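You operate a simulated robot arm through the tools that you are given. There is no shell and no other tool. Be economical: measure what you need, move in short steps, check, and stop when the job is done.

The job below is to be done with a simulated two-armed robot. You get a single attempt, and the scene is never put back.

TASK
Carry the steel grab rail to the rack and lock both levers over its feet.
Fine: free the navy and the white locking lever first; both hands; feet square on the main shelf. Where these are worked on the way, their far stop is far enough and under half their travel is too little: white locking lever.

Only the result counts: the job must be done as asked and must still hold three seconds after the hand-in. Knocking over, shifting, dropping, spilling or breaking anything else fails it.

THE ROBOT
Two 7-joint arms with two-finger parallel grippers on one trunk, on a base that drives. Base frame: it is fixed to the floor where the robot stands at the start and does not move with it; the origin is under the middle of the robot, x ahead of it, y to its left, z up. Readings come in m, rad, newtons and seconds.
The left shoulder is at the start at [0.05, 0.161, 1.073], the right one opposite. With the tool pointing down near the work surface each hand reaches from about 0.24 to 0.68 m from the robot's upright axis, wherever it stands, measured 20 degrees to its own side. Places, roughly: main shelf of the gear rack [0.6, -0.5, 0.8]; navy locking lever [0.7, -0.1, 0.8]; white locking lever [0.7, -0.8, 0.8]. Payload 3.43 kg a hand.
The tool frame of a hand sits at the grasp point between the pads (the TCP): z along the fingers, y along the line on which they close. The tips reach 0.03 m beyond it. Largest opening 0.094 m; finger width 0.028, thickness 0.01; the body of the gripper, 0.05 by 0.096 m, starts 0.055 m behind the TCP.
Orientation is that of the tool frame in the base frame, as a unit quaternion [w, x, y, z]. With the fingers straight down and closing along the base's y, the tool's x points along the base's -x, its y along +y and its z along -z.

THE INTERFACE
- The arms move only by the tool send_rows. It takes "left_moves", "right_moves" or both (then of equal length, played together; a hand with none holds still); each is a list of rows, each an object (a shift or turn left out is 0, a gripper value left out holds the last) with "offset": the shift along the base's x, y, z in m, a list of three; "dr": the turn, a rotation vector about the base's x, y, z in rad, a list of three; "claw": the gripper command, from -1 (shut) to 1 (fully open), values between in proportion. In form: [{"offset": [x, y, z], "dr": [rx, ry, rz], "claw": claw}, ...]. A call has 1 to 20 rows; each row is the pose to reach, as a shift and turn from the pose commanded when the call began. A row lasts 0.2 s, in which the tool goes at most 0.05 m and 0.15 rad; a call with a longer step from one row to the next is refused whole, and so is a gripper value outside its range. A pose out of reach is approached as far as the arm can. The call stops where the force on the tool passes 70 N (or 10 N more than at its start, if that is more) or the arm is blocked; 0.2 s more then pass. Each finger travels about 0.045 m/s and halts on what it meets, pressing with about 28 N; the grip force reading is that of the motor and also rises with nothing between the fingers. The clock runs only during rows and for 0.2 s after the last one: add rows that repeat a pose to give the fingers time. It gives the time, the measured TCP pose, the force on the tool (base axes), the opening and the grip force at its end, in the units of the frame above (readings bear some noise), with the torque about the TCP (base axes, N m) and any sound that the robot's microphone picked up, and new pictures: "views" is both (left out), scene, wrist or none (wrist: the cameras of the hands that moved).
- Cameras (640 x 400 px; columns grow to the right, rows downward): "scene" is now at [0.1321, -0.0008, 1.2061]; the picture's right is [-0.02, -1.00, 0.00], its down [-0.48, 0.01, -0.88] and it looks along [0.88, -0.02, -0.48] (base axes); focal length 214 px, centre (320, 200). "left" rides on the left gripper at [0.076, -0.014, -0.102] in its tool frame; the picture's right is [0.18, 0.98, 0.00], its down [-0.75, 0.14, -0.64] and it looks along [-0.63, 0.12, 0.77] (tool axes); focal length 243 px, centre (320, 200). "right" rides on the right gripper at [0.076, 0.014, -0.102] in its tool frame; the picture's right is [-0.18, 0.98, 0.00], its down [-0.75, -0.14, -0.64] and it looks along [-0.63, -0.12, 0.77] (tool axes); focal length 243 px, centre (320, 200). There is no depth. A picture from a camera that has moved, and an enlarged one, comes with that camera's place and axes in the base frame and with its lens.
- lift_body(by): slides the trunk up (or, below 0, down) by that many m; the arms and the scene camera ride with it, the base frame stays. It gives what a move gives, with no picture.
- drive_base(legs): drives the robot by 1 to 6 legs, each [ahead, left, turn to the left] in m, m and rad, along the robot's own axes; the way and the turn of a leg run together, so that a leg with both is an arc; at most 1.5 m and 3.142 rad a leg. The arms and the cameras ride along, it lands a little off, and it stops where it bumps. It gives what a move gives, and a new picture of the scene camera.
- turn_head(pan, tilt): turns the head with the scene camera to pan (to the left, within 1.396 rad either way) and tilt (down, from -0.506 to 1.204), counted from straight ahead of the robot. It gives what a move gives, and a new picture of the scene camera.
- inspect(camera, box): a new picture of the part [left, top, right, bottom] of that camera's present view, enlarged. The clock stands still meanwhile.
- close_job(): hands the job in; it is judged then, once.

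Go step by step. Nothing tells you exact positions but the pictures and the camera data: compare them with the known pose of the tool, close in by small moves and look again before you grip or let go. The budget is 120 turns and 260 pictures, counting those below and the enlarged ones. Unless the task says otherwise, let go and move clear before handing in.

The tools are called after "Request:" as a command line: name --argument value ..., lists and objects as JSON in quotes. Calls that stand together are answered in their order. send_rows: Moves the arms, as the interface text tells. Its arguments: {"type":"object","properties":{"left_moves":{"type":"array","items":{"type":"object","properties":{"offset":{"type":"array","items":{"type":"number"}},"dr":{"type":"array","items":{"type":"number"}},"claw":{"type":"number"}}}},"right_moves":{"type":"array","items":{"type":"object","properties":{"offset":{"type":"array","items":{"type":"number"}},"dr":{"type":"array","items":{"type":"number"}},"claw":{"type":"number"}}}},"views":{"type":"string","enum":["both","scene","wrist","none"]}},"required":[]} The other tools are called the same way: lift_body (by) slides the trunk up or down; drive_base (legs) drives the base; turn_head (pan, tilt) turns the head that bears the scene camera; inspect (camera, box) takes an enlarged picture of a part of a camera's view; close_job () hands the job in.

At the start:

```text
clock: 0.0
left_eef_pos: [0.4065, -0.0443, 1.1352]
left_tcp_rot: [0.0, -0.001, 1.0, 0.0]
left_ft_force: [-0.1, -0.2, 1.0]
left_torque: [0.01, 0.0, 0.01]
left_gripper_width: 0.0943
left_gripper_force: 0.0
right_eef_pos: [0.3253, -0.3417, 1.1173]
right_tcp_rot: [0.0, 0.0, 1.0, -0.001]
right_ft_force: [-0.4, -0.6, -0.2]
right_torque: [-0.03, 0.01, -0.03]
right_gripper_width: 0.0942
right_gripper_force: 0.2
trunk travel left (down, up): [-0.1, 0.167]
robot x, y, heading: [0.0016, 0.001, 0.002]
head pan, tilt: [-0.017, 0.499]
```

scene: 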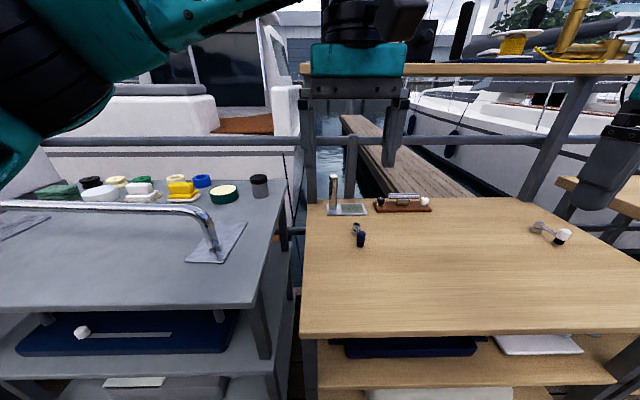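
right: 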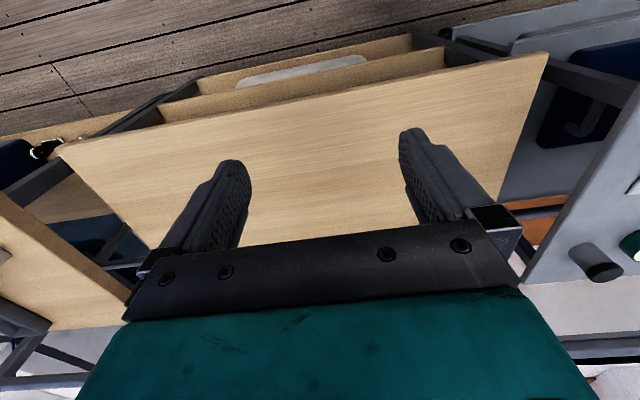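
left: 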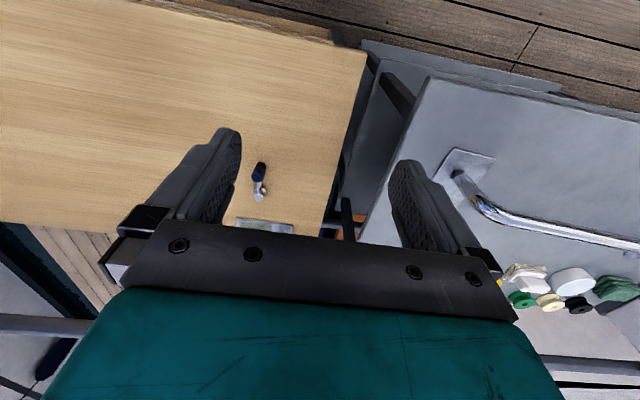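

I see the rail on the grey table to the left and the wooden rack to the right with a navy lever and a white one. I'll look closer first.

Request:
inspect --camera "scene" --box '[310, 160, 450, 260]'

Request:
inspect --camera "scene" --box '[500, 190, 620, 270]'

Request:
turn_head --pan 0.6 --tilt 0.6

```text
4.00 times, centred on (380, 210) of scene
camera zoom: at [0.1321, -0.0008, 1.2061], right [-0.02, -1.0, 0.0], down [-0.48, 0.01, -0.88], along [0.88, -0.02, -0.48], focal length 858 px, centre (80, 160)
```

zoom: 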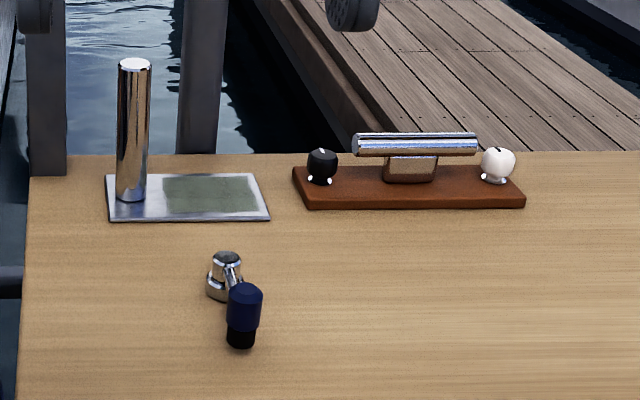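

```text
5.00 times, centred on (560, 230) of scene
camera zoom: at [0.1321, -0.0008, 1.2061], right [-0.02, -1.0, 0.0], down [-0.48, 0.01, -0.88], along [0.88, -0.02, -0.48], focal length 1072 px, centre (-880, 50)
```

zoom: 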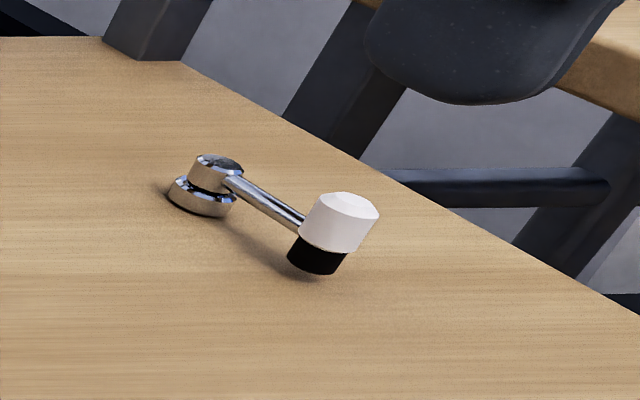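

```text
clock: 1.0
left_eef_pos: [0.408, -0.0435, 1.1355]
left_tcp_rot: [0.0, 0.0, 1.0, 0.0]
left_ft_force: [-0.8, 0.8, -0.6]
left_torque: [0.04, -0.03, 0.01]
left_gripper_width: 0.0939
left_gripper_force: 0.1
right_eef_pos: [0.3255, -0.3436, 1.1169]
right_tcp_rot: [0.0, 0.0, 1.0, 0.0]
right_ft_force: [-0.7, -0.2, -0.5]
right_torque: [0.02, -0.01, -0.01]
right_gripper_width: 0.094
right_gripper_force: 0.1
trunk travel left (down, up): [-0.1, 0.167]
robot x, y, heading: [-0.0012, -0.0009, -0.004]
head pan, tilt: [0.6, 0.6]
camera scene: at [0.1141, 0.0507, 1.1971], right [0.56, -0.83, 0.0], down [-0.47, -0.32, -0.83], along [0.68, 0.47, -0.56], focal length 214 px, centre (320, 200)
```

scene: 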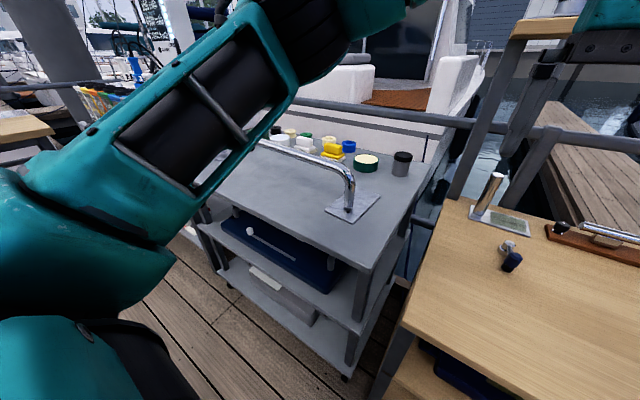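

The levers' hubs look to be at about (0.66,-0.12) and (0.66,-0.69). I'll look to the right before driving there.

Request:
turn_head --pan -0.7 --tilt 0.6

Request:
turn_head --pan -1.2 --tilt 0.8

```text
clock: 2.5
left_eef_pos: [0.4078, -0.044, 1.1344]
left_tcp_rot: [0.0, 0.0, 1.0, 0.0]
left_ft_force: [0.6, -0.2, -0.2]
left_torque: [0.02, -0.01, -0.03]
left_gripper_width: 0.0938
left_gripper_force: 0.1
right_eef_pos: [0.3256, -0.3434, 1.1155]
right_tcp_rot: [0.0, 0.0, 1.0, -0.001]
right_ft_force: [0.3, 0.4, -0.3]
right_torque: [0.03, 0.0, -0.01]
right_gripper_width: 0.0941
right_gripper_force: 0.0
trunk travel left (down, up): [-0.1, 0.167]
robot x, y, heading: [0.0002, 0.0015, -0.002]
head pan, tilt: [-0.7, 0.6]
camera scene: at [0.1088, -0.0561, 1.1971], right [-0.64, -0.77, 0.0], down [-0.43, 0.36, -0.83], along [0.63, -0.53, -0.56], focal length 214 px, centre (320, 200)
```

scene: 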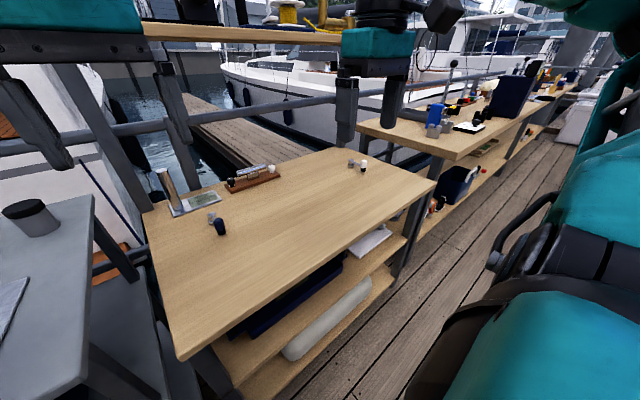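

```text
clock: 3.4
left_eef_pos: [0.4083, -0.0444, 1.1363]
left_tcp_rot: [0.0, 0.001, 1.0, 0.0]
left_ft_force: [-0.4, 0.7, -0.3]
left_torque: [-0.02, -0.01, -0.01]
left_gripper_width: 0.0942
left_gripper_force: 0.1
right_eef_pos: [0.3259, -0.3414, 1.1174]
right_tcp_rot: [0.001, 0.0, 1.0, 0.0]
right_ft_force: [0.0, -0.1, 0.4]
right_torque: [0.03, 0.0, 0.02]
right_gripper_width: 0.094
right_gripper_force: 0.0
trunk travel left (down, up): [-0.1, 0.167]
robot x, y, heading: [0.0032, 0.0003, -0.001]
head pan, tilt: [-1.201, 0.799]
camera scene: at [0.0703, -0.0744, 1.1802], right [-0.93, -0.36, 0.0], down [-0.26, 0.67, -0.7], along [0.25, -0.65, -0.72], focal length 214 px, centre (320, 200)
```

scene: 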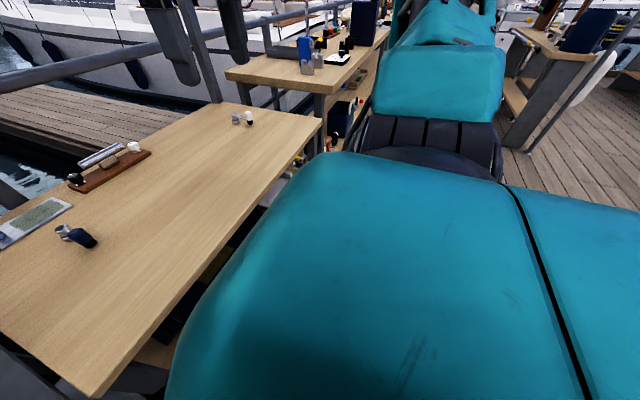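

The aisle to the right is free, so I drive right to stand in front of the rack.

Request:
drive_base --legs '[[0, -0.4, 0]]'

Request:
turn_head --pan 0 --tilt 0.65

```text
clock: 7.5
left_eef_pos: [0.4084, -0.4408, 1.1358]
left_tcp_rot: [0.0, -0.002, 1.0, -0.001]
left_ft_force: [1.5, 0.4, 0.2]
left_torque: [0.01, 0.0, -0.02]
left_gripper_width: 0.0942
left_gripper_force: 0.1
right_eef_pos: [0.3278, -0.7394, 1.1169]
right_tcp_rot: [0.0, -0.002, 1.0, 0.0]
right_ft_force: [0.1, 0.5, -0.6]
right_torque: [-0.01, 0.0, -0.01]
right_gripper_width: 0.0941
right_gripper_force: 0.0
trunk travel left (down, up): [-0.1, 0.167]
robot x, y, heading: [-0.0051, -0.4001, 0.009]
head pan, tilt: [-1.201, 0.799]
camera scene: at [0.0715, -0.4729, 1.1802], right [-0.93, -0.37, 0.0], down [-0.26, 0.67, -0.7], along [0.25, -0.65, -0.72], focal length 214 px, centre (320, 200)
```

scene: 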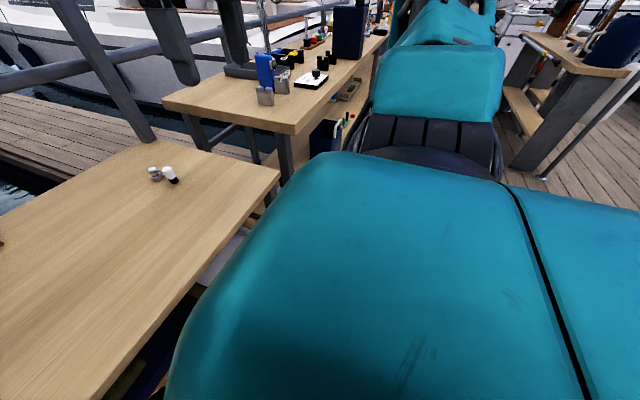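

```text
clock: 8.9
left_eef_pos: [0.4087, -0.4411, 1.1359]
left_tcp_rot: [0.0, -0.003, 1.0, 0.0]
left_ft_force: [-0.5, 0.0, -0.2]
left_torque: [0.02, -0.03, -0.01]
left_gripper_width: 0.0941
left_gripper_force: 0.1
right_eef_pos: [0.3281, -0.7405, 1.117]
right_tcp_rot: [0.0, -0.002, 1.0, 0.0]
right_ft_force: [0.9, 0.4, 0.9]
right_torque: [0.02, 0.02, -0.01]
right_gripper_width: 0.094
right_gripper_force: 0.1
trunk travel left (down, up): [-0.1, 0.167]
robot x, y, heading: [0.0049, -0.3979, 0.008]
head pan, tilt: [0.0, 0.649]
camera scene: at [0.1288, -0.3974, 1.1928], right [0.0, -1.0, 0.0], down [-0.6, 0.0, -0.8], along [0.8, 0.0, -0.6], focal length 214 px, centre (320, 200)
```

scene: 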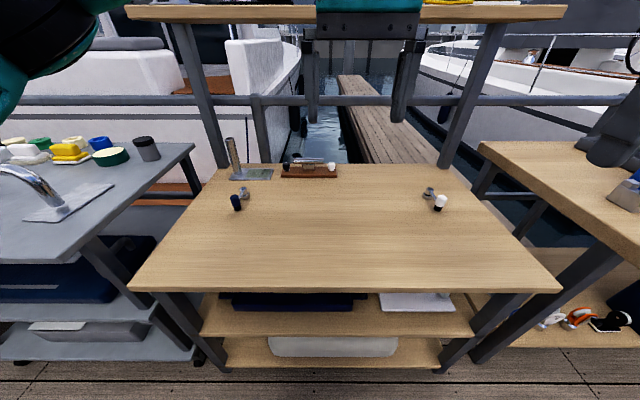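

Good view. I enlarge on both levers to triangulate.

Request:
inspect --camera "scene" --box '[200, 150, 280, 200]'

Request:
inspect --camera "scene" --box '[200, 180, 280, 230]'

Request:
inspect --camera "scene" --box '[390, 170, 470, 220]'

Request:
inspect --camera "scene" --box '[0, 130, 160, 230]'

```text
8.00 times, centred on (240, 175) of scene
camera zoom: at [0.1288, -0.3974, 1.1928], right [0.0, -1.0, 0.0], down [-0.6, 0.0, -0.8], along [0.8, 0.0, -0.6], focal length 1716 px, centre (960, 400)
```

zoom: 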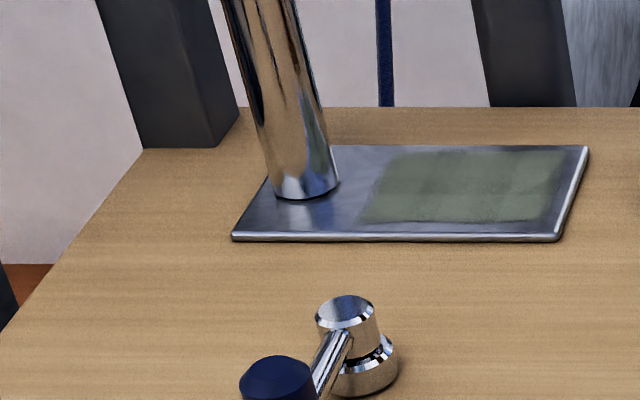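

```text
8.00 times, centred on (240, 205) of scene
camera zoom: at [0.1288, -0.3974, 1.1928], right [0.0, -1.0, 0.0], down [-0.6, 0.0, -0.8], along [0.8, 0.0, -0.6], focal length 1716 px, centre (960, 160)
```

zoom: 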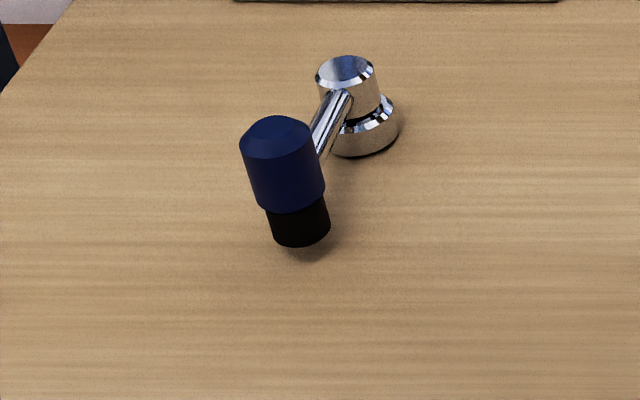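

```text
8.00 times, centred on (430, 195) of scene
camera zoom: at [0.1288, -0.3974, 1.1928], right [0.0, -1.0, 0.0], down [-0.6, 0.0, -0.8], along [0.8, 0.0, -0.6], focal length 1716 px, centre (-560, 240)
```

zoom: 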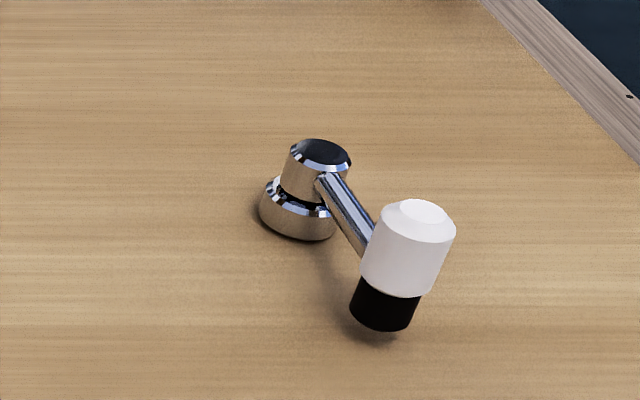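

```text
4.00 times, centred on (80, 180) of scene
camera zoom: at [0.1288, -0.3974, 1.1928], right [0.0, -1.0, 0.0], down [-0.6, 0.0, -0.8], along [0.8, 0.0, -0.6], focal length 858 px, centre (1280, 280)
```

zoom: 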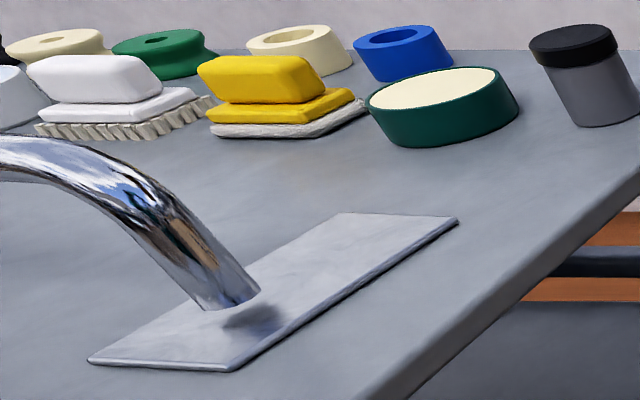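

Triangulation puts the rack top at z≈0.75, hubs at about (0.73,-0.14) and (0.73,-0.77), both knobs pointing toward me at x≈0.655; the grey table is at z≈0.86. I look down to see how close the base may drive.

Request:
turn_head --pan 0 --tilt 1.2

Request:
turn_head --pan 0.9 --tilt 0.6

```text
clock: 9.8
left_eef_pos: [0.4079, -0.4407, 1.1345]
left_tcp_rot: [0.0, -0.002, 1.0, 0.0]
left_ft_force: [-0.3, 0.2, -0.4]
left_torque: [0.0, 0.0, 0.01]
left_gripper_width: 0.0943
left_gripper_force: 0.0
right_eef_pos: [0.329, -0.7393, 1.118]
right_tcp_rot: [0.0, -0.002, 1.0, 0.0]
right_ft_force: [-0.3, 0.2, -0.8]
right_torque: [-0.02, 0.03, 0.02]
right_gripper_width: 0.094
right_gripper_force: 0.0
trunk travel left (down, up): [-0.1, 0.167]
robot x, y, heading: [0.0001, -0.3976, 0.009]
head pan, tilt: [0.0, 1.201]
camera scene: at [0.0979, -0.3975, 1.1525], right [0.0, -1.0, 0.0], down [-0.93, 0.0, -0.36], along [0.36, 0.0, -0.93], focal length 214 px, centre (320, 200)
```

scene: 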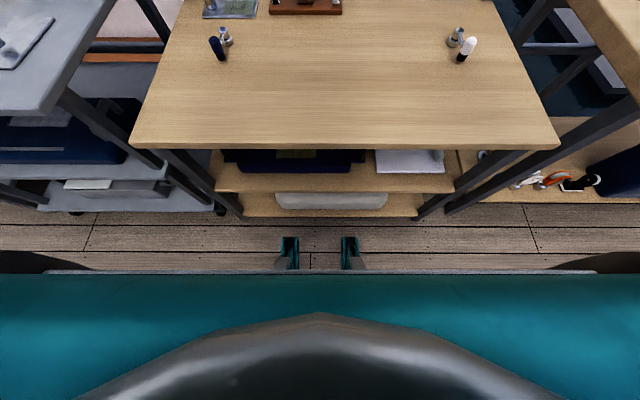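

```text
clock: 11.0
left_eef_pos: [0.4085, -0.4405, 1.1361]
left_tcp_rot: [0.001, -0.003, 1.0, 0.001]
left_ft_force: [0.1, 0.0, 0.4]
left_torque: [0.01, 0.0, 0.03]
left_gripper_width: 0.0938
left_gripper_force: 0.1
right_eef_pos: [0.3287, -0.7408, 1.1169]
right_tcp_rot: [0.0, -0.002, 1.0, -0.001]
right_ft_force: [-0.5, 0.0, -0.2]
right_torque: [-0.01, 0.04, -0.01]
right_gripper_width: 0.094
right_gripper_force: 0.0
trunk travel left (down, up): [-0.1, 0.167]
robot x, y, heading: [-0.0011, -0.3984, 0.007]
head pan, tilt: [0.901, 0.6]
camera scene: at [0.0966, -0.3283, 1.1971], right [0.79, -0.62, 0.0], down [-0.35, -0.44, -0.82], along [0.51, 0.65, -0.57], focal length 214 px, centre (320, 200)
```

scene: 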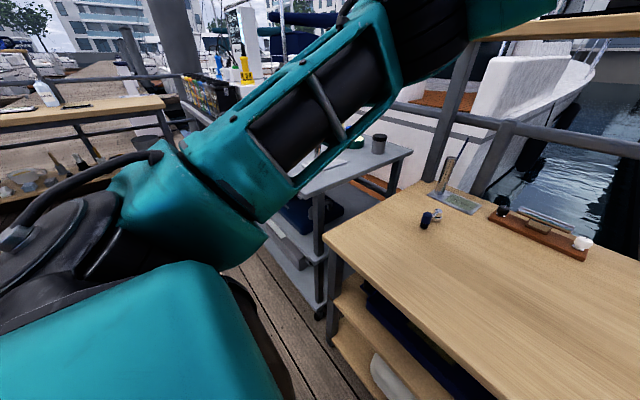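

Clearance ahead is about 0.15 m, so I drive 0.08 forward and 0.05 right to get both levers within reach.

Request:
drive_base --legs '[[0.08, -0.052, -0.008]]'

Request:
turn_head --pan 0 --tilt 0.75

```text
clock: 12.2
left_eef_pos: [0.4882, -0.4966, 1.1364]
left_tcp_rot: [-0.001, 0.002, 1.0, 0.0]
left_ft_force: [0.4, -0.2, 0.0]
left_torque: [-0.01, 0.0, 0.01]
left_gripper_width: 0.0941
left_gripper_force: 0.0
right_eef_pos: [0.4058, -0.7953, 1.1162]
right_tcp_rot: [0.001, 0.002, 1.0, -0.001]
right_ft_force: [0.8, -0.8, 0.2]
right_torque: [0.01, 0.01, -0.03]
right_gripper_width: 0.0936
right_gripper_force: 0.1
trunk travel left (down, up): [-0.1, 0.167]
robot x, y, heading: [0.0821, -0.4531, -0.004]
head pan, tilt: [0.901, 0.6]
camera scene: at [0.1779, -0.3809, 1.1971], right [0.78, -0.62, 0.0], down [-0.35, -0.44, -0.83], along [0.51, 0.64, -0.56], focal length 214 px, centre (320, 200)
```

scene: 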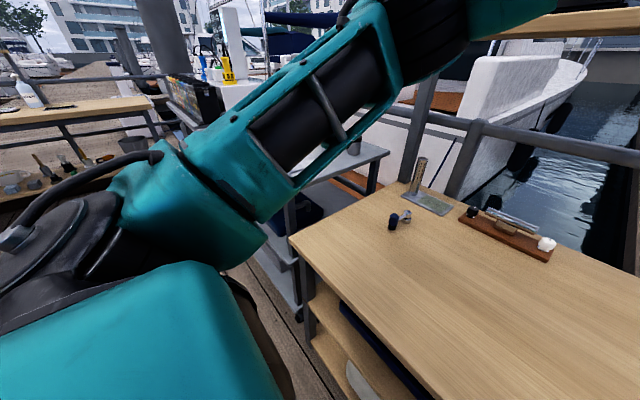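

```text
clock: 13.4
left_eef_pos: [0.4883, -0.4958, 1.1357]
left_tcp_rot: [0.0, 0.002, 1.0, 0.0]
left_ft_force: [-0.6, 0.7, -0.3]
left_torque: [0.0, 0.01, -0.04]
left_gripper_width: 0.0941
left_gripper_force: 0.0
right_eef_pos: [0.405, -0.7937, 1.1157]
right_tcp_rot: [0.001, 0.002, 1.0, 0.0]
right_ft_force: [-1.1, -0.5, 0.5]
right_torque: [0.04, 0.0, 0.01]
right_gripper_width: 0.0942
right_gripper_force: 0.1
trunk travel left (down, up): [-0.1, 0.167]
robot x, y, heading: [0.0791, -0.4515, -0.004]
head pan, tilt: [0.0, 0.75]
camera scene: at [0.2051, -0.4499, 1.1842], right [0.0, -1.0, 0.0], down [-0.68, 0.0, -0.73], along [0.73, 0.0, -0.68], focal length 214 px, centre (320, 200)
```

scene: 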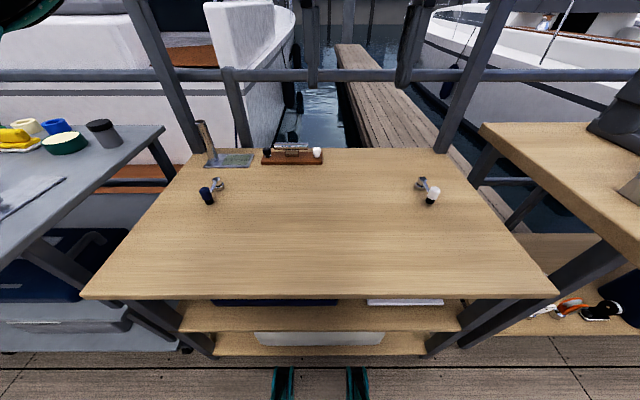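

Both hands go above their knobs, at about z = 0.90.

Request:
send_rows --left_moves '[{"offset": [0.017, 0.036, -0.0235]}, {"offset": [0.034, 0.072, -0.047]}, {"offset": [0.052, 0.108, -0.071]}, {"offset": [0.069, 0.144, -0.094]}, {"offset": [0.086, 0.18, -0.118]}, {"offset": [0.103, 0.217, -0.142]}, {"offset": [0.12, 0.253, -0.165]}, {"offset": [0.138, 0.289, -0.189]}, {"offset": [0.155, 0.325, -0.212]}, {"offset": [0.172, 0.361, -0.236]}, {"offset": [0.172, 0.361, -0.236]}]' --right_moves '[{"offset": [0.025, 0.003, -0.0216]}, {"offset": [0.05, 0.005, -0.043]}, {"offset": [0.075, 0.008, -0.065]}, {"offset": [0.1, 0.01, -0.086]}, {"offset": [0.125, 0.013, -0.108]}, {"offset": [0.15, 0.016, -0.13]}, {"offset": [0.175, 0.018, -0.151]}, {"offset": [0.2, 0.021, -0.173]}, {"offset": [0.225, 0.023, -0.194]}, {"offset": [0.25, 0.026, -0.216]}, {"offset": [0.25, 0.026, -0.216]}]'

```text
clock: 15.8
left_eef_pos: [0.661, -0.1361, 0.8996]
left_tcp_rot: [0.0, 0.002, 1.0, 0.0]
left_ft_force: [-0.3, 0.3, -0.2]
left_torque: [0.0, -0.01, 0.0]
left_gripper_width: 0.0941
left_gripper_force: 0.0
right_eef_pos: [0.6545, -0.7686, 0.9015]
right_tcp_rot: [0.001, 0.002, 1.0, 0.0]
right_ft_force: [1.1, 0.2, 0.4]
right_torque: [0.01, 0.01, -0.03]
right_gripper_width: 0.0937
right_gripper_force: 0.1
trunk travel left (down, up): [-0.1, 0.167]
robot x, y, heading: [0.0802, -0.4546, -0.001]
head pan, tilt: [0.0, 0.75]
camera scene: at [0.2051, -0.4499, 1.1842], right [0.0, -1.0, 0.0], down [-0.68, 0.0, -0.73], along [0.73, 0.0, -0.68], focal length 214 px, centre (320, 200)
camera right: at [0.5783, -0.7526, 1.0035], right [0.19, 0.98, 0.0], down [0.75, -0.14, 0.64], along [0.63, -0.12, -0.76], focal length 243 px, centre (320, 200)
camera left: at [0.5851, -0.1507, 1.0019], right [-0.18, 0.98, 0.0], down [0.75, 0.14, 0.64], along [0.63, 0.12, -0.77], focal length 243 px, centre (320, 200)
```

scene: 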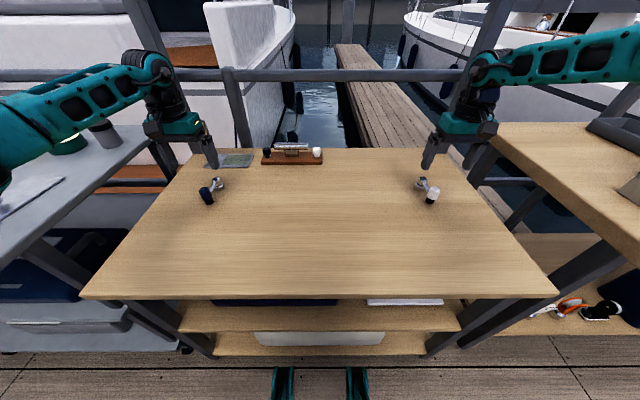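
right: 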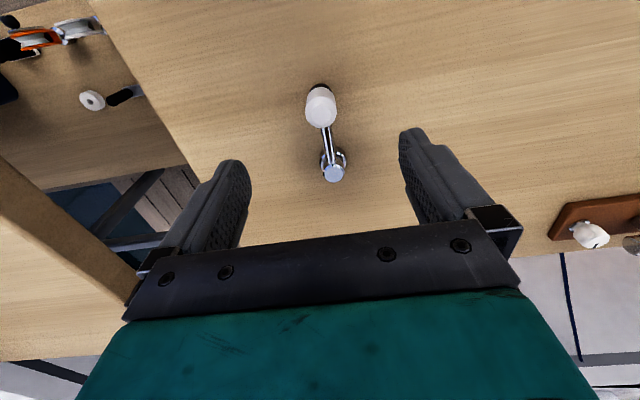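
left: 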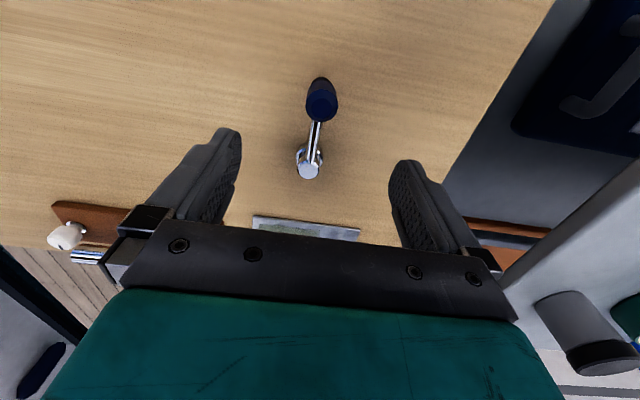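

From the wrist views the knobs are at about (0.645,-0.138) and (0.64,-0.765). I lower both hands to straddle the knobs with a loose opening.

Request:
send_rows --left_moves '[{"offset": [-0.008, -0.001, -0.02], "claw": 0.2}, {"offset": [-0.016, -0.002, -0.04], "claw": 0.2}, {"offset": [-0.016, -0.002, -0.06], "claw": 0.2}, {"offset": [-0.016, -0.002, -0.08], "claw": 0.2}, {"offset": [-0.016, -0.002, -0.093], "claw": 0.2}, {"offset": [-0.016, -0.002, -0.093], "claw": 0.2}]' --right_moves '[{"offset": [-0.008, 0.002, -0.02], "claw": 0.2}, {"offset": [-0.015, 0.004, -0.04], "claw": 0.2}, {"offset": [-0.015, 0.004, -0.06], "claw": 0.2}, {"offset": [-0.015, 0.004, -0.08], "claw": 0.2}, {"offset": [-0.015, 0.004, -0.095], "claw": 0.2}, {"offset": [-0.015, 0.004, -0.095], "claw": 0.2}]'

```text
clock: 17.2
left_eef_pos: [0.6433, -0.1366, 0.8079]
left_tcp_rot: [0.001, 0.002, 1.0, -0.001]
left_ft_force: [-0.1, 0.4, 1.2]
left_torque: [0.0, 0.03, -0.02]
left_gripper_width: 0.0561
left_gripper_force: 0.1
right_eef_pos: [0.6207, -0.7701, 0.8218]
right_tcp_rot: [0.0, 0.002, 1.0, 0.0]
right_ft_force: [-0.6, 0.7, 0.0]
right_torque: [0.01, 0.01, -0.01]
right_gripper_width: 0.0562
right_gripper_force: 0.1
right hand out of reach, approached as far as the arm can: row 3, 4, 5, 6
trunk travel left (down, up): [-0.1, 0.167]
robot x, y, heading: [0.0812, -0.4524, -0.005]
head pan, tilt: [0.0, 0.75]
camera scene: at [0.2051, -0.4499, 1.1842], right [0.0, -1.0, 0.0], down [-0.68, 0.0, -0.73], along [0.73, 0.0, -0.68], focal length 214 px, centre (320, 200)
camera right: at [0.5443, -0.7544, 0.9236], right [0.19, 0.98, 0.0], down [0.75, -0.14, 0.64], along [0.63, -0.12, -0.77], focal length 243 px, centre (320, 200)
camera left: at [0.5687, -0.1521, 0.9088], right [-0.18, 0.98, 0.0], down [0.75, 0.14, 0.64], along [0.63, 0.12, -0.77], focal length 243 px, centre (320, 200)
```

scene: 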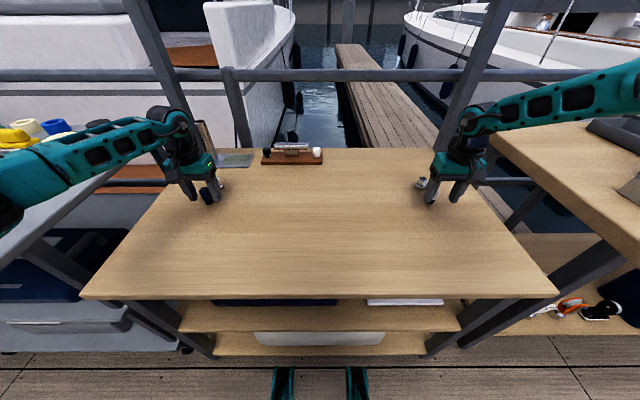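
right: 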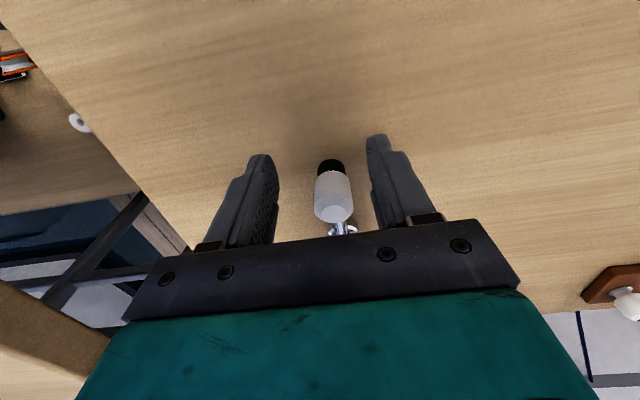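
left: 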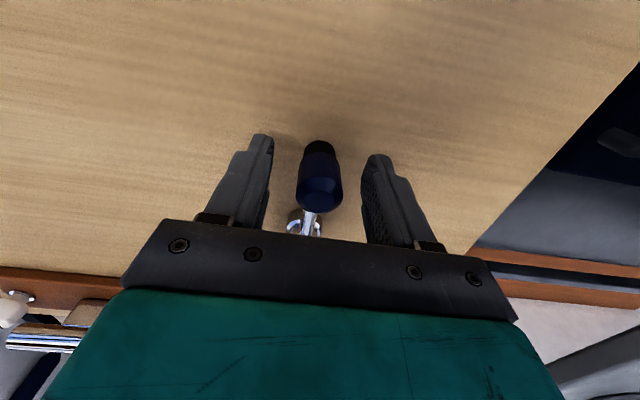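

Left hand straddles the navy knob; the right is at its reach limit and stays put for now. I probe which way the navy lever swings, first outward (+y).

Request:
send_rows --left_moves '[{"offset": [0, 0.006, 0]}, {"offset": [0, 0.012, 0]}, {"offset": [0, 0.018, 0]}, {"offset": [0.001, 0.024, 0]}, {"offset": [0.001, 0.024, 0]}]' --views "wrist"

```text
clock: 18.4
left_eef_pos: [0.6456, -0.1144, 0.8058]
left_tcp_rot: [0.0, 0.001, 1.0, 0.0]
left_ft_force: [0.3, 0.3, -0.2]
left_torque: [-0.04, 0.0, -0.01]
left_gripper_width: 0.0568
left_gripper_force: 0.1
right_eef_pos: [0.62, -0.7705, 0.8222]
right_tcp_rot: [0.0, 0.002, 1.0, 0.0]
right_ft_force: [-0.8, -0.8, -0.5]
right_torque: [-0.01, -0.01, 0.01]
right_gripper_width: 0.0562
right_gripper_force: 0.0
trunk travel left (down, up): [-0.1, 0.167]
robot x, y, heading: [0.0804, -0.45, -0.003]
head pan, tilt: [0.0, 0.75]
camera left: at [0.5701, -0.1284, 0.909], right [-0.18, 0.98, 0.0], down [0.75, 0.14, 0.64], along [0.63, 0.12, -0.77], focal length 243 px, centre (320, 200)
```

left: 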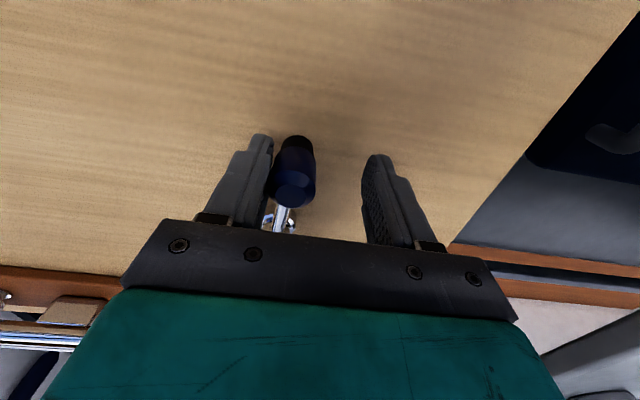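

The navy lever swings outward freely. I follow its arc, turning the hand along, to about 0.9 rad.

Request:
send_rows --left_moves '[{"offset": [0.002, 0.005, 0], "dr": [0, 0, -0.12]}, {"offset": [0.005, 0.0105, 0], "dr": [0, 0, -0.25]}, {"offset": [0.011, 0.02, 0], "dr": [0, 0, -0.4]}, {"offset": [0.0175, 0.0295, 0], "dr": [0, 0, -0.55]}, {"offset": [0.026, 0.037, 0], "dr": [0, 0, -0.7]}, {"offset": [0.0354, 0.0438, 0], "dr": [0, 0, -0.85]}, {"offset": [0.0354, 0.0438, 0], "dr": [0, 0, -0.9]}]'

```text
clock: 20.0
left_eef_pos: [0.5412, -0.1588, 0.9474]
left_tcp_rot: [0.0, 0.298, 0.954, 0.012]
left_ft_force: [-0.2, 0.7, -0.3]
left_torque: [-0.01, 0.0, 0.02]
left_gripper_width: 0.0565
left_gripper_force: 0.1
left hand out of reach, approached as far as the arm can: row 2, 3, 4, 5, 6, 7
right_eef_pos: [0.6201, -0.7685, 0.8225]
right_tcp_rot: [0.002, 0.001, 1.0, -0.001]
right_ft_force: [-0.8, 0.0, 0.3]
right_torque: [-0.01, -0.02, 0.0]
right_gripper_width: 0.0562
right_gripper_force: 0.0
trunk travel left (down, up): [-0.1, 0.167]
robot x, y, heading: [0.0807, -0.4494, -0.009]
head pan, tilt: [0.0, 0.75]
camera scene: at [0.2047, -0.4491, 1.1843], right [0.0, -1.0, 0.0], down [-0.68, 0.0, -0.73], along [0.73, 0.0, -0.68], focal length 214 px, centre (320, 200)
camera left: at [0.4709, -0.1306, 1.0496], right [0.41, 0.91, 0.02], down [0.7, -0.33, 0.64], along [0.59, -0.25, -0.77], focal length 243 px, centre (320, 200)
```

scene: 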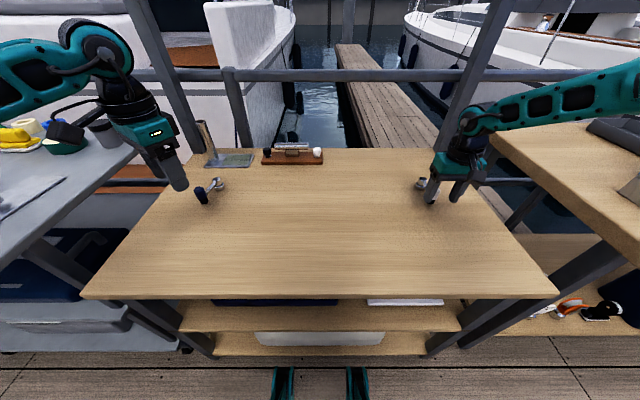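
left: 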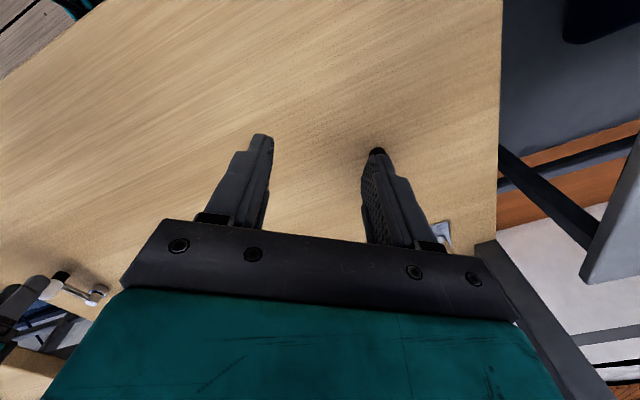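

Out of reach, the arm jumped away, so I must stay inside the workspace. I raise and retract both hands to safe poses, then reposition the base closer to each lever.

Request:
send_rows --left_moves '[{"offset": [-0.02, -0.01, 0.04]}, {"offset": [-0.04, -0.02, 0.08]}, {"offset": [-0.06, -0.03, 0.12], "dr": [0, 0, 0.12]}, {"offset": [-0.08, -0.03, 0.14], "dr": [0, 0, 0.26]}, {"offset": [-0.1, -0.03, 0.16], "dr": [0, 0, 0.4]}, {"offset": [-0.1, -0.03, 0.16], "dr": [0, 0, 0.5]}]' --right_moves '[{"offset": [0, 0, 0.04]}, {"offset": [0, 0, 0.08]}, {"offset": [-0.02, 0, 0.12]}, {"offset": [-0.06, 0, 0.14]}, {"offset": [-0.1, 0, 0.16]}, {"offset": [-0.1, 0, 0.16]}]'

```text
clock: 21.4
left_eef_pos: [0.4397, -0.1906, 1.107]
left_tcp_rot: [-0.003, 0.053, 0.999, 0.011]
left_ft_force: [0.8, -0.2, 0.6]
left_torque: [0.0, 0.04, 0.0]
left_gripper_width: 0.0564
left_gripper_force: 0.1
right_eef_pos: [0.5209, -0.7697, 0.9815]
right_tcp_rot: [0.0, 0.002, 1.0, 0.0]
right_ft_force: [0.7, 1.2, -0.2]
right_torque: [-0.02, -0.05, 0.0]
right_gripper_width: 0.0563
right_gripper_force: 0.1
trunk travel left (down, up): [-0.1, 0.167]
robot x, y, heading: [0.0798, -0.4528, -0.004]
head pan, tilt: [0.0, 0.75]
camera scene: at [0.2052, -0.4499, 1.1842], right [0.0, -1.0, 0.0], down [-0.68, 0.0, -0.73], along [0.73, 0.0, -0.68], focal length 214 px, centre (320, 200)
camera right: at [0.4442, -0.7548, 1.0835], right [0.19, 0.98, 0.0], down [0.75, -0.14, 0.64], along [0.63, -0.12, -0.77], focal length 243 px, centre (320, 200)
camera left: at [0.3632, -0.1993, 1.2094], right [-0.08, 1.0, 0.02], down [0.77, 0.05, 0.64], along [0.64, 0.07, -0.77], focal length 243 px, centre (320, 200)
```

scene: 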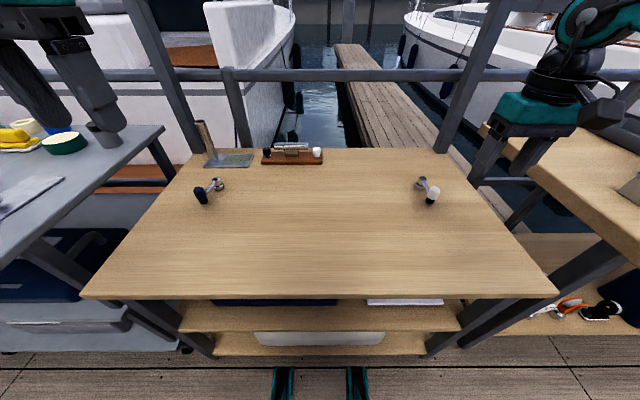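
right: 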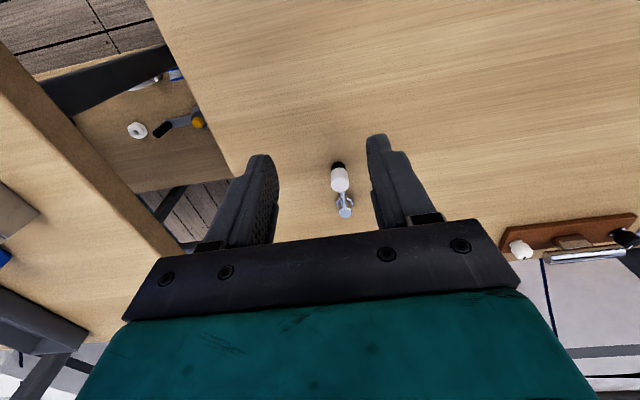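
left: 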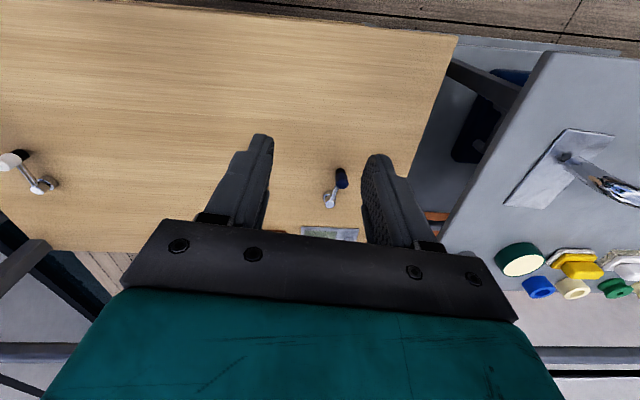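

Commanded pose follows the actual one, good. I drive left so that the navy lever's whole outward arc is in the left hand's range.

Request:
drive_base --legs '[[0.015, 0.18, 0.0]]'

```text
clock: 23.6
left_eef_pos: [0.4539, -0.0099, 1.106]
left_tcp_rot: [-0.003, 0.053, 0.999, 0.011]
left_ft_force: [0.5, -0.4, -0.4]
left_torque: [0.01, -0.01, 0.01]
left_gripper_width: 0.0566
left_gripper_force: 0.1
right_eef_pos: [0.5355, -0.5904, 0.9813]
right_tcp_rot: [0.0, 0.002, 1.0, -0.001]
right_ft_force: [-0.2, 0.2, 0.2]
right_torque: [0.04, 0.05, -0.02]
right_gripper_width: 0.0565
right_gripper_force: 0.1
trunk travel left (down, up): [-0.1, 0.167]
robot x, y, heading: [0.0991, -0.2725, -0.001]
head pan, tilt: [0.0, 0.75]
camera scene: at [0.2208, -0.2699, 1.1842], right [0.0, -1.0, 0.0], down [-0.68, 0.0, -0.73], along [0.73, 0.0, -0.68], focal length 214 px, centre (320, 200)
```

scene: 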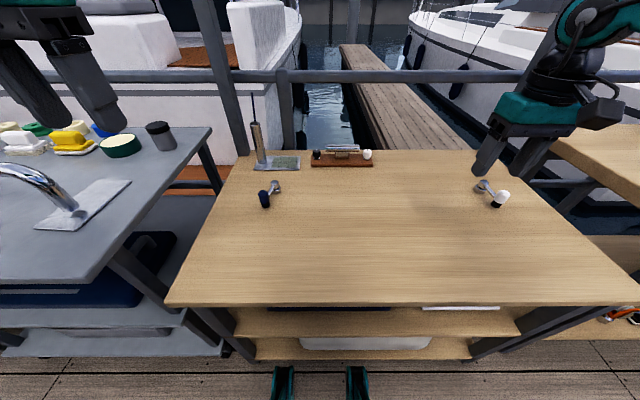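

Request:
inspect --camera "scene" --box '[230, 165, 310, 215]'

```text
8.00 times, centred on (270, 190) of scene
camera zoom: at [0.2208, -0.2699, 1.1842], right [0.0, -1.0, 0.0], down [-0.68, 0.0, -0.73], along [0.73, 0.0, -0.68], focal length 1716 px, centre (720, 280)
```

zoom: 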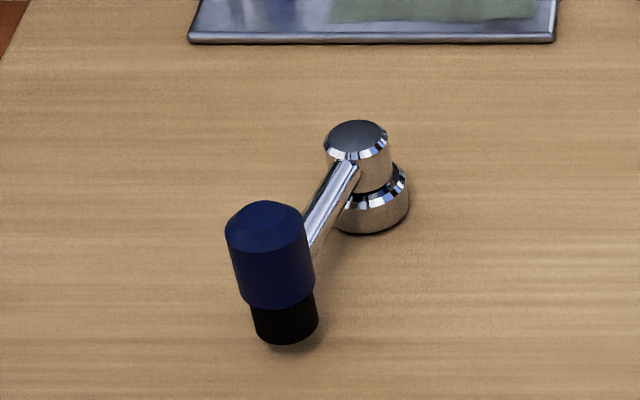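

Request:
send_rows --left_moves '[{"offset": [0.028, -0.015, -0.029], "dr": [-0.01, 0, -0.05]}, {"offset": [0.056, -0.03, -0.059], "dr": [-0.022, -0.006, -0.14]}, {"offset": [0.083, -0.045, -0.088], "dr": [-0.022, -0.006, -0.14]}, {"offset": [0.111, -0.06, -0.118], "dr": [-0.022, -0.006, -0.14]}, {"offset": [0.139, -0.075, -0.147], "dr": [-0.022, -0.006, -0.14]}, {"offset": [0.167, -0.09, -0.177], "dr": [-0.022, -0.006, -0.14]}, {"offset": [0.194, -0.105, -0.206], "dr": [-0.022, -0.006, -0.14]}, {"offset": [0.194, -0.105, -0.206], "dr": [-0.022, -0.006, -0.14]}]' --views "wrist"

```text
clock: 25.4
left_eef_pos: [0.6508, -0.1143, 0.9003]
left_tcp_rot: [0.002, 0.123, 0.992, 0.0]
left_ft_force: [0.2, 0.3, 0.4]
left_torque: [0.02, -0.02, -0.01]
left_gripper_width: 0.0564
left_gripper_force: 0.0
right_eef_pos: [0.5364, -0.5913, 0.9805]
right_tcp_rot: [0.0, 0.003, 1.0, 0.0]
right_ft_force: [0.9, -0.2, -0.7]
right_torque: [-0.01, -0.02, 0.04]
right_gripper_width: 0.0564
right_gripper_force: 0.1
trunk travel left (down, up): [-0.1, 0.167]
robot x, y, heading: [0.1014, -0.2696, -0.004]
head pan, tilt: [0.0, 0.75]
camera left: at [0.5732, -0.1115, 1.0027], right [0.06, 1.0, 0.0], down [0.76, -0.05, 0.64], along [0.64, -0.04, -0.76], focal length 243 px, centre (320, 200)
```

left: 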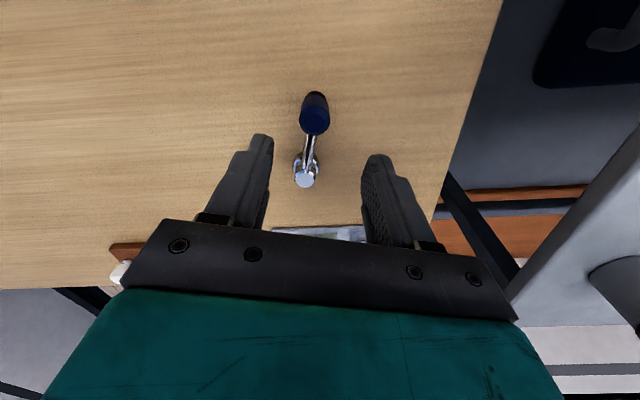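

Knob is between the fingers in plan; I lower and swing it outward to about 1 rad.

Request:
send_rows --left_moves '[{"offset": [0, 0, -0.04]}, {"offset": [0, 0, -0.08]}, {"offset": [0, 0, -0.093]}, {"offset": [0.005, 0.017, -0.093], "dr": [0, 0, -0.12]}, {"offset": [0.0135, 0.029, -0.093], "dr": [0, 0, -0.26]}, {"offset": [0.025, 0.039, -0.093], "dr": [0, 0, -0.41]}, {"offset": [0.038, 0.047, -0.093], "dr": [0, 0, -0.56]}, {"offset": [0.038, 0.047, -0.093], "dr": [0, 0, -0.56]}]'

```text
clock: 27.2
left_eef_pos: [0.6627, -0.0859, 0.8076]
left_tcp_rot: [0.002, 0.251, 0.968, 0.0]
left_ft_force: [-0.8, 0.0, 0.1]
left_torque: [0.02, 0.0, -0.01]
left_gripper_width: 0.0562
left_gripper_force: 0.0
left hand out of reach, approached as far as the arm can: row 6, 7, 8
right_eef_pos: [0.537, -0.5898, 0.9805]
right_tcp_rot: [0.0, 0.003, 1.0, 0.0]
right_ft_force: [0.2, 0.8, 0.5]
right_torque: [-0.02, -0.02, 0.02]
right_gripper_width: 0.0566
right_gripper_force: 0.0
trunk travel left (down, up): [-0.1, 0.167]
robot x, y, heading: [0.0943, -0.2722, -0.002]
head pan, tilt: [0.0, 0.75]
camera scene: at [0.2208, -0.2701, 1.1842], right [0.0, -1.0, 0.0], down [-0.68, 0.0, -0.73], along [0.73, 0.0, -0.68], focal length 214 px, centre (320, 200)
camera left: at [0.5897, -0.0627, 0.9097], right [0.32, 0.95, 0.0], down [0.73, -0.24, 0.64], along [0.61, -0.2, -0.76], focal length 243 px, centre (320, 200)
```

scene: 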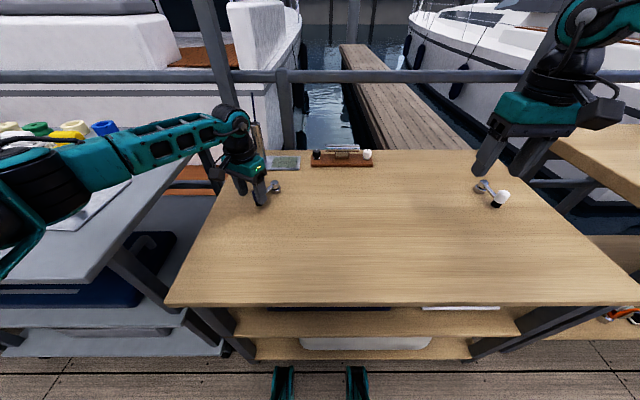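
left: 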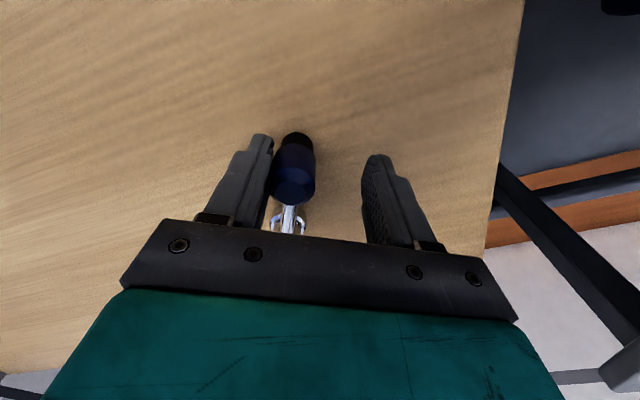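

Yawing seems to be what limits the reach. I try the next bit of arc while turning the hand back a little.

Request:
send_rows --left_moves '[{"offset": [0.006, 0.006, 0], "dr": [0, 0, 0.13]}, {"offset": [0.012, 0.011, 0], "dr": [0, 0, 0.26]}, {"offset": [0.019, 0.015, 0], "dr": [0, 0, 0.26]}]' --views "wrist"

```text
clock: 28.0
left_eef_pos: [0.6819, -0.0723, 0.8075]
left_tcp_rot: [0.002, 0.122, 0.992, 0.0]
left_ft_force: [-0.7, -0.7, -0.6]
left_torque: [0.02, 0.05, -0.01]
left_gripper_width: 0.0566
left_gripper_force: 0.4
right_eef_pos: [0.5358, -0.5897, 0.9817]
right_tcp_rot: [0.0, 0.002, 1.0, 0.0]
right_ft_force: [1.5, 0.3, 0.4]
right_torque: [0.01, -0.01, 0.0]
right_gripper_width: 0.0562
right_gripper_force: 0.1
trunk travel left (down, up): [-0.1, 0.167]
robot x, y, heading: [0.0985, -0.2739, -0.006]
head pan, tilt: [0.0, 0.75]
camera left: at [0.6051, -0.0683, 0.9098], right [0.06, 1.0, 0.0], down [0.76, -0.05, 0.64], along [0.64, -0.04, -0.76], focal length 243 px, centre (320, 200)
```

left: 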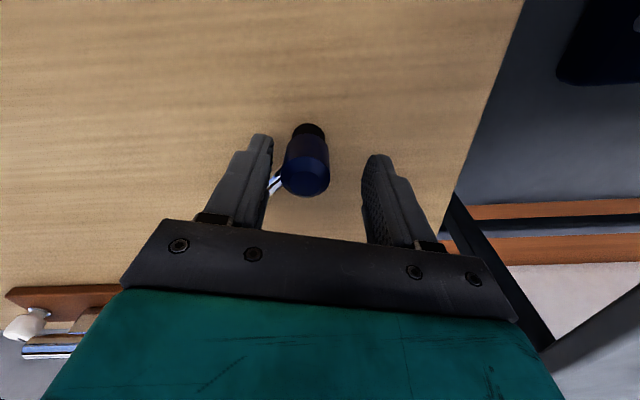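

It follows: lever at about 0.9 rad. I keep going in small steps.

Request:
send_rows --left_moves '[{"offset": [0.008, 0.005, 0], "dr": [0, 0, 0.1]}, {"offset": [0.016, 0.009, 0], "dr": [0, 0, 0.2]}, {"offset": [0.024, 0.011, 0], "dr": [0, 0, 0.24]}]' --views "wrist"

```text
clock: 28.8
left_eef_pos: [0.7059, -0.0617, 0.8077]
left_tcp_rot: [0.001, 0.002, 1.0, 0.0]
left_ft_force: [-6.4, -1.4, 1.5]
left_torque: [-0.03, 0.19, -0.25]
left_gripper_width: 0.0574
left_gripper_force: 1.1
right_eef_pos: [0.5352, -0.5904, 0.9809]
right_tcp_rot: [0.0, 0.002, 1.0, 0.0]
right_ft_force: [0.0, -0.5, 0.7]
right_torque: [0.03, 0.01, 0.02]
right_gripper_width: 0.0566
right_gripper_force: 0.0
trunk travel left (down, up): [-0.1, 0.167]
robot x, y, heading: [0.1006, -0.2682, -0.008]
head pan, tilt: [0.0, 0.75]
camera left: at [0.6298, -0.0762, 0.9103], right [-0.18, 0.98, 0.0], down [0.75, 0.14, 0.64], along [0.63, 0.11, -0.77], focal length 243 px, centre (320, 200)
```

left: 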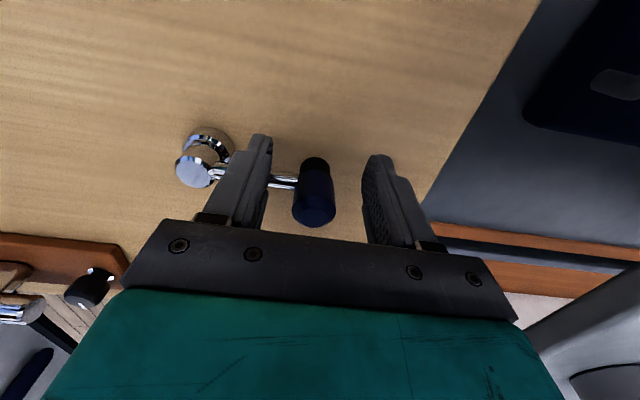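

Request:
send_rows --left_moves '[{"offset": [0.006, 0.0, 0]}, {"offset": [0.012, 0.0, 0]}]' --views "wrist"

```text
clock: 29.4
left_eef_pos: [0.7075, -0.0613, 0.8084]
left_tcp_rot: [-0.011, 0.006, 1.0, 0.002]
left_ft_force: [-63.9, -0.4, 8.8]
left_torque: [-0.91, 1.79, -1.98]
left_gripper_width: 0.0572
left_gripper_force: 0.7
right_eef_pos: [0.5312, -0.5902, 0.9838]
right_tcp_rot: [0.003, 0.001, 1.0, 0.0]
right_ft_force: [-1.1, -0.7, 0.8]
right_torque: [-0.02, -0.02, -0.01]
right_gripper_width: 0.0565
right_gripper_force: 0.0
trunk travel left (down, up): [-0.1, 0.167]
robot x, y, heading: [0.0973, -0.2713, -0.002]
head pan, tilt: [0.0, 0.75]
camera left: at [0.6342, -0.076, 0.9124], right [-0.17, 0.98, 0.01], down [0.77, 0.13, 0.63], along [0.62, 0.11, -0.78], focal length 243 px, centre (320, 200)
```

left: 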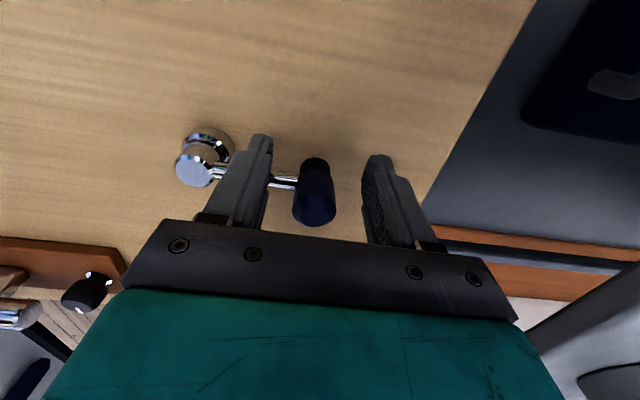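

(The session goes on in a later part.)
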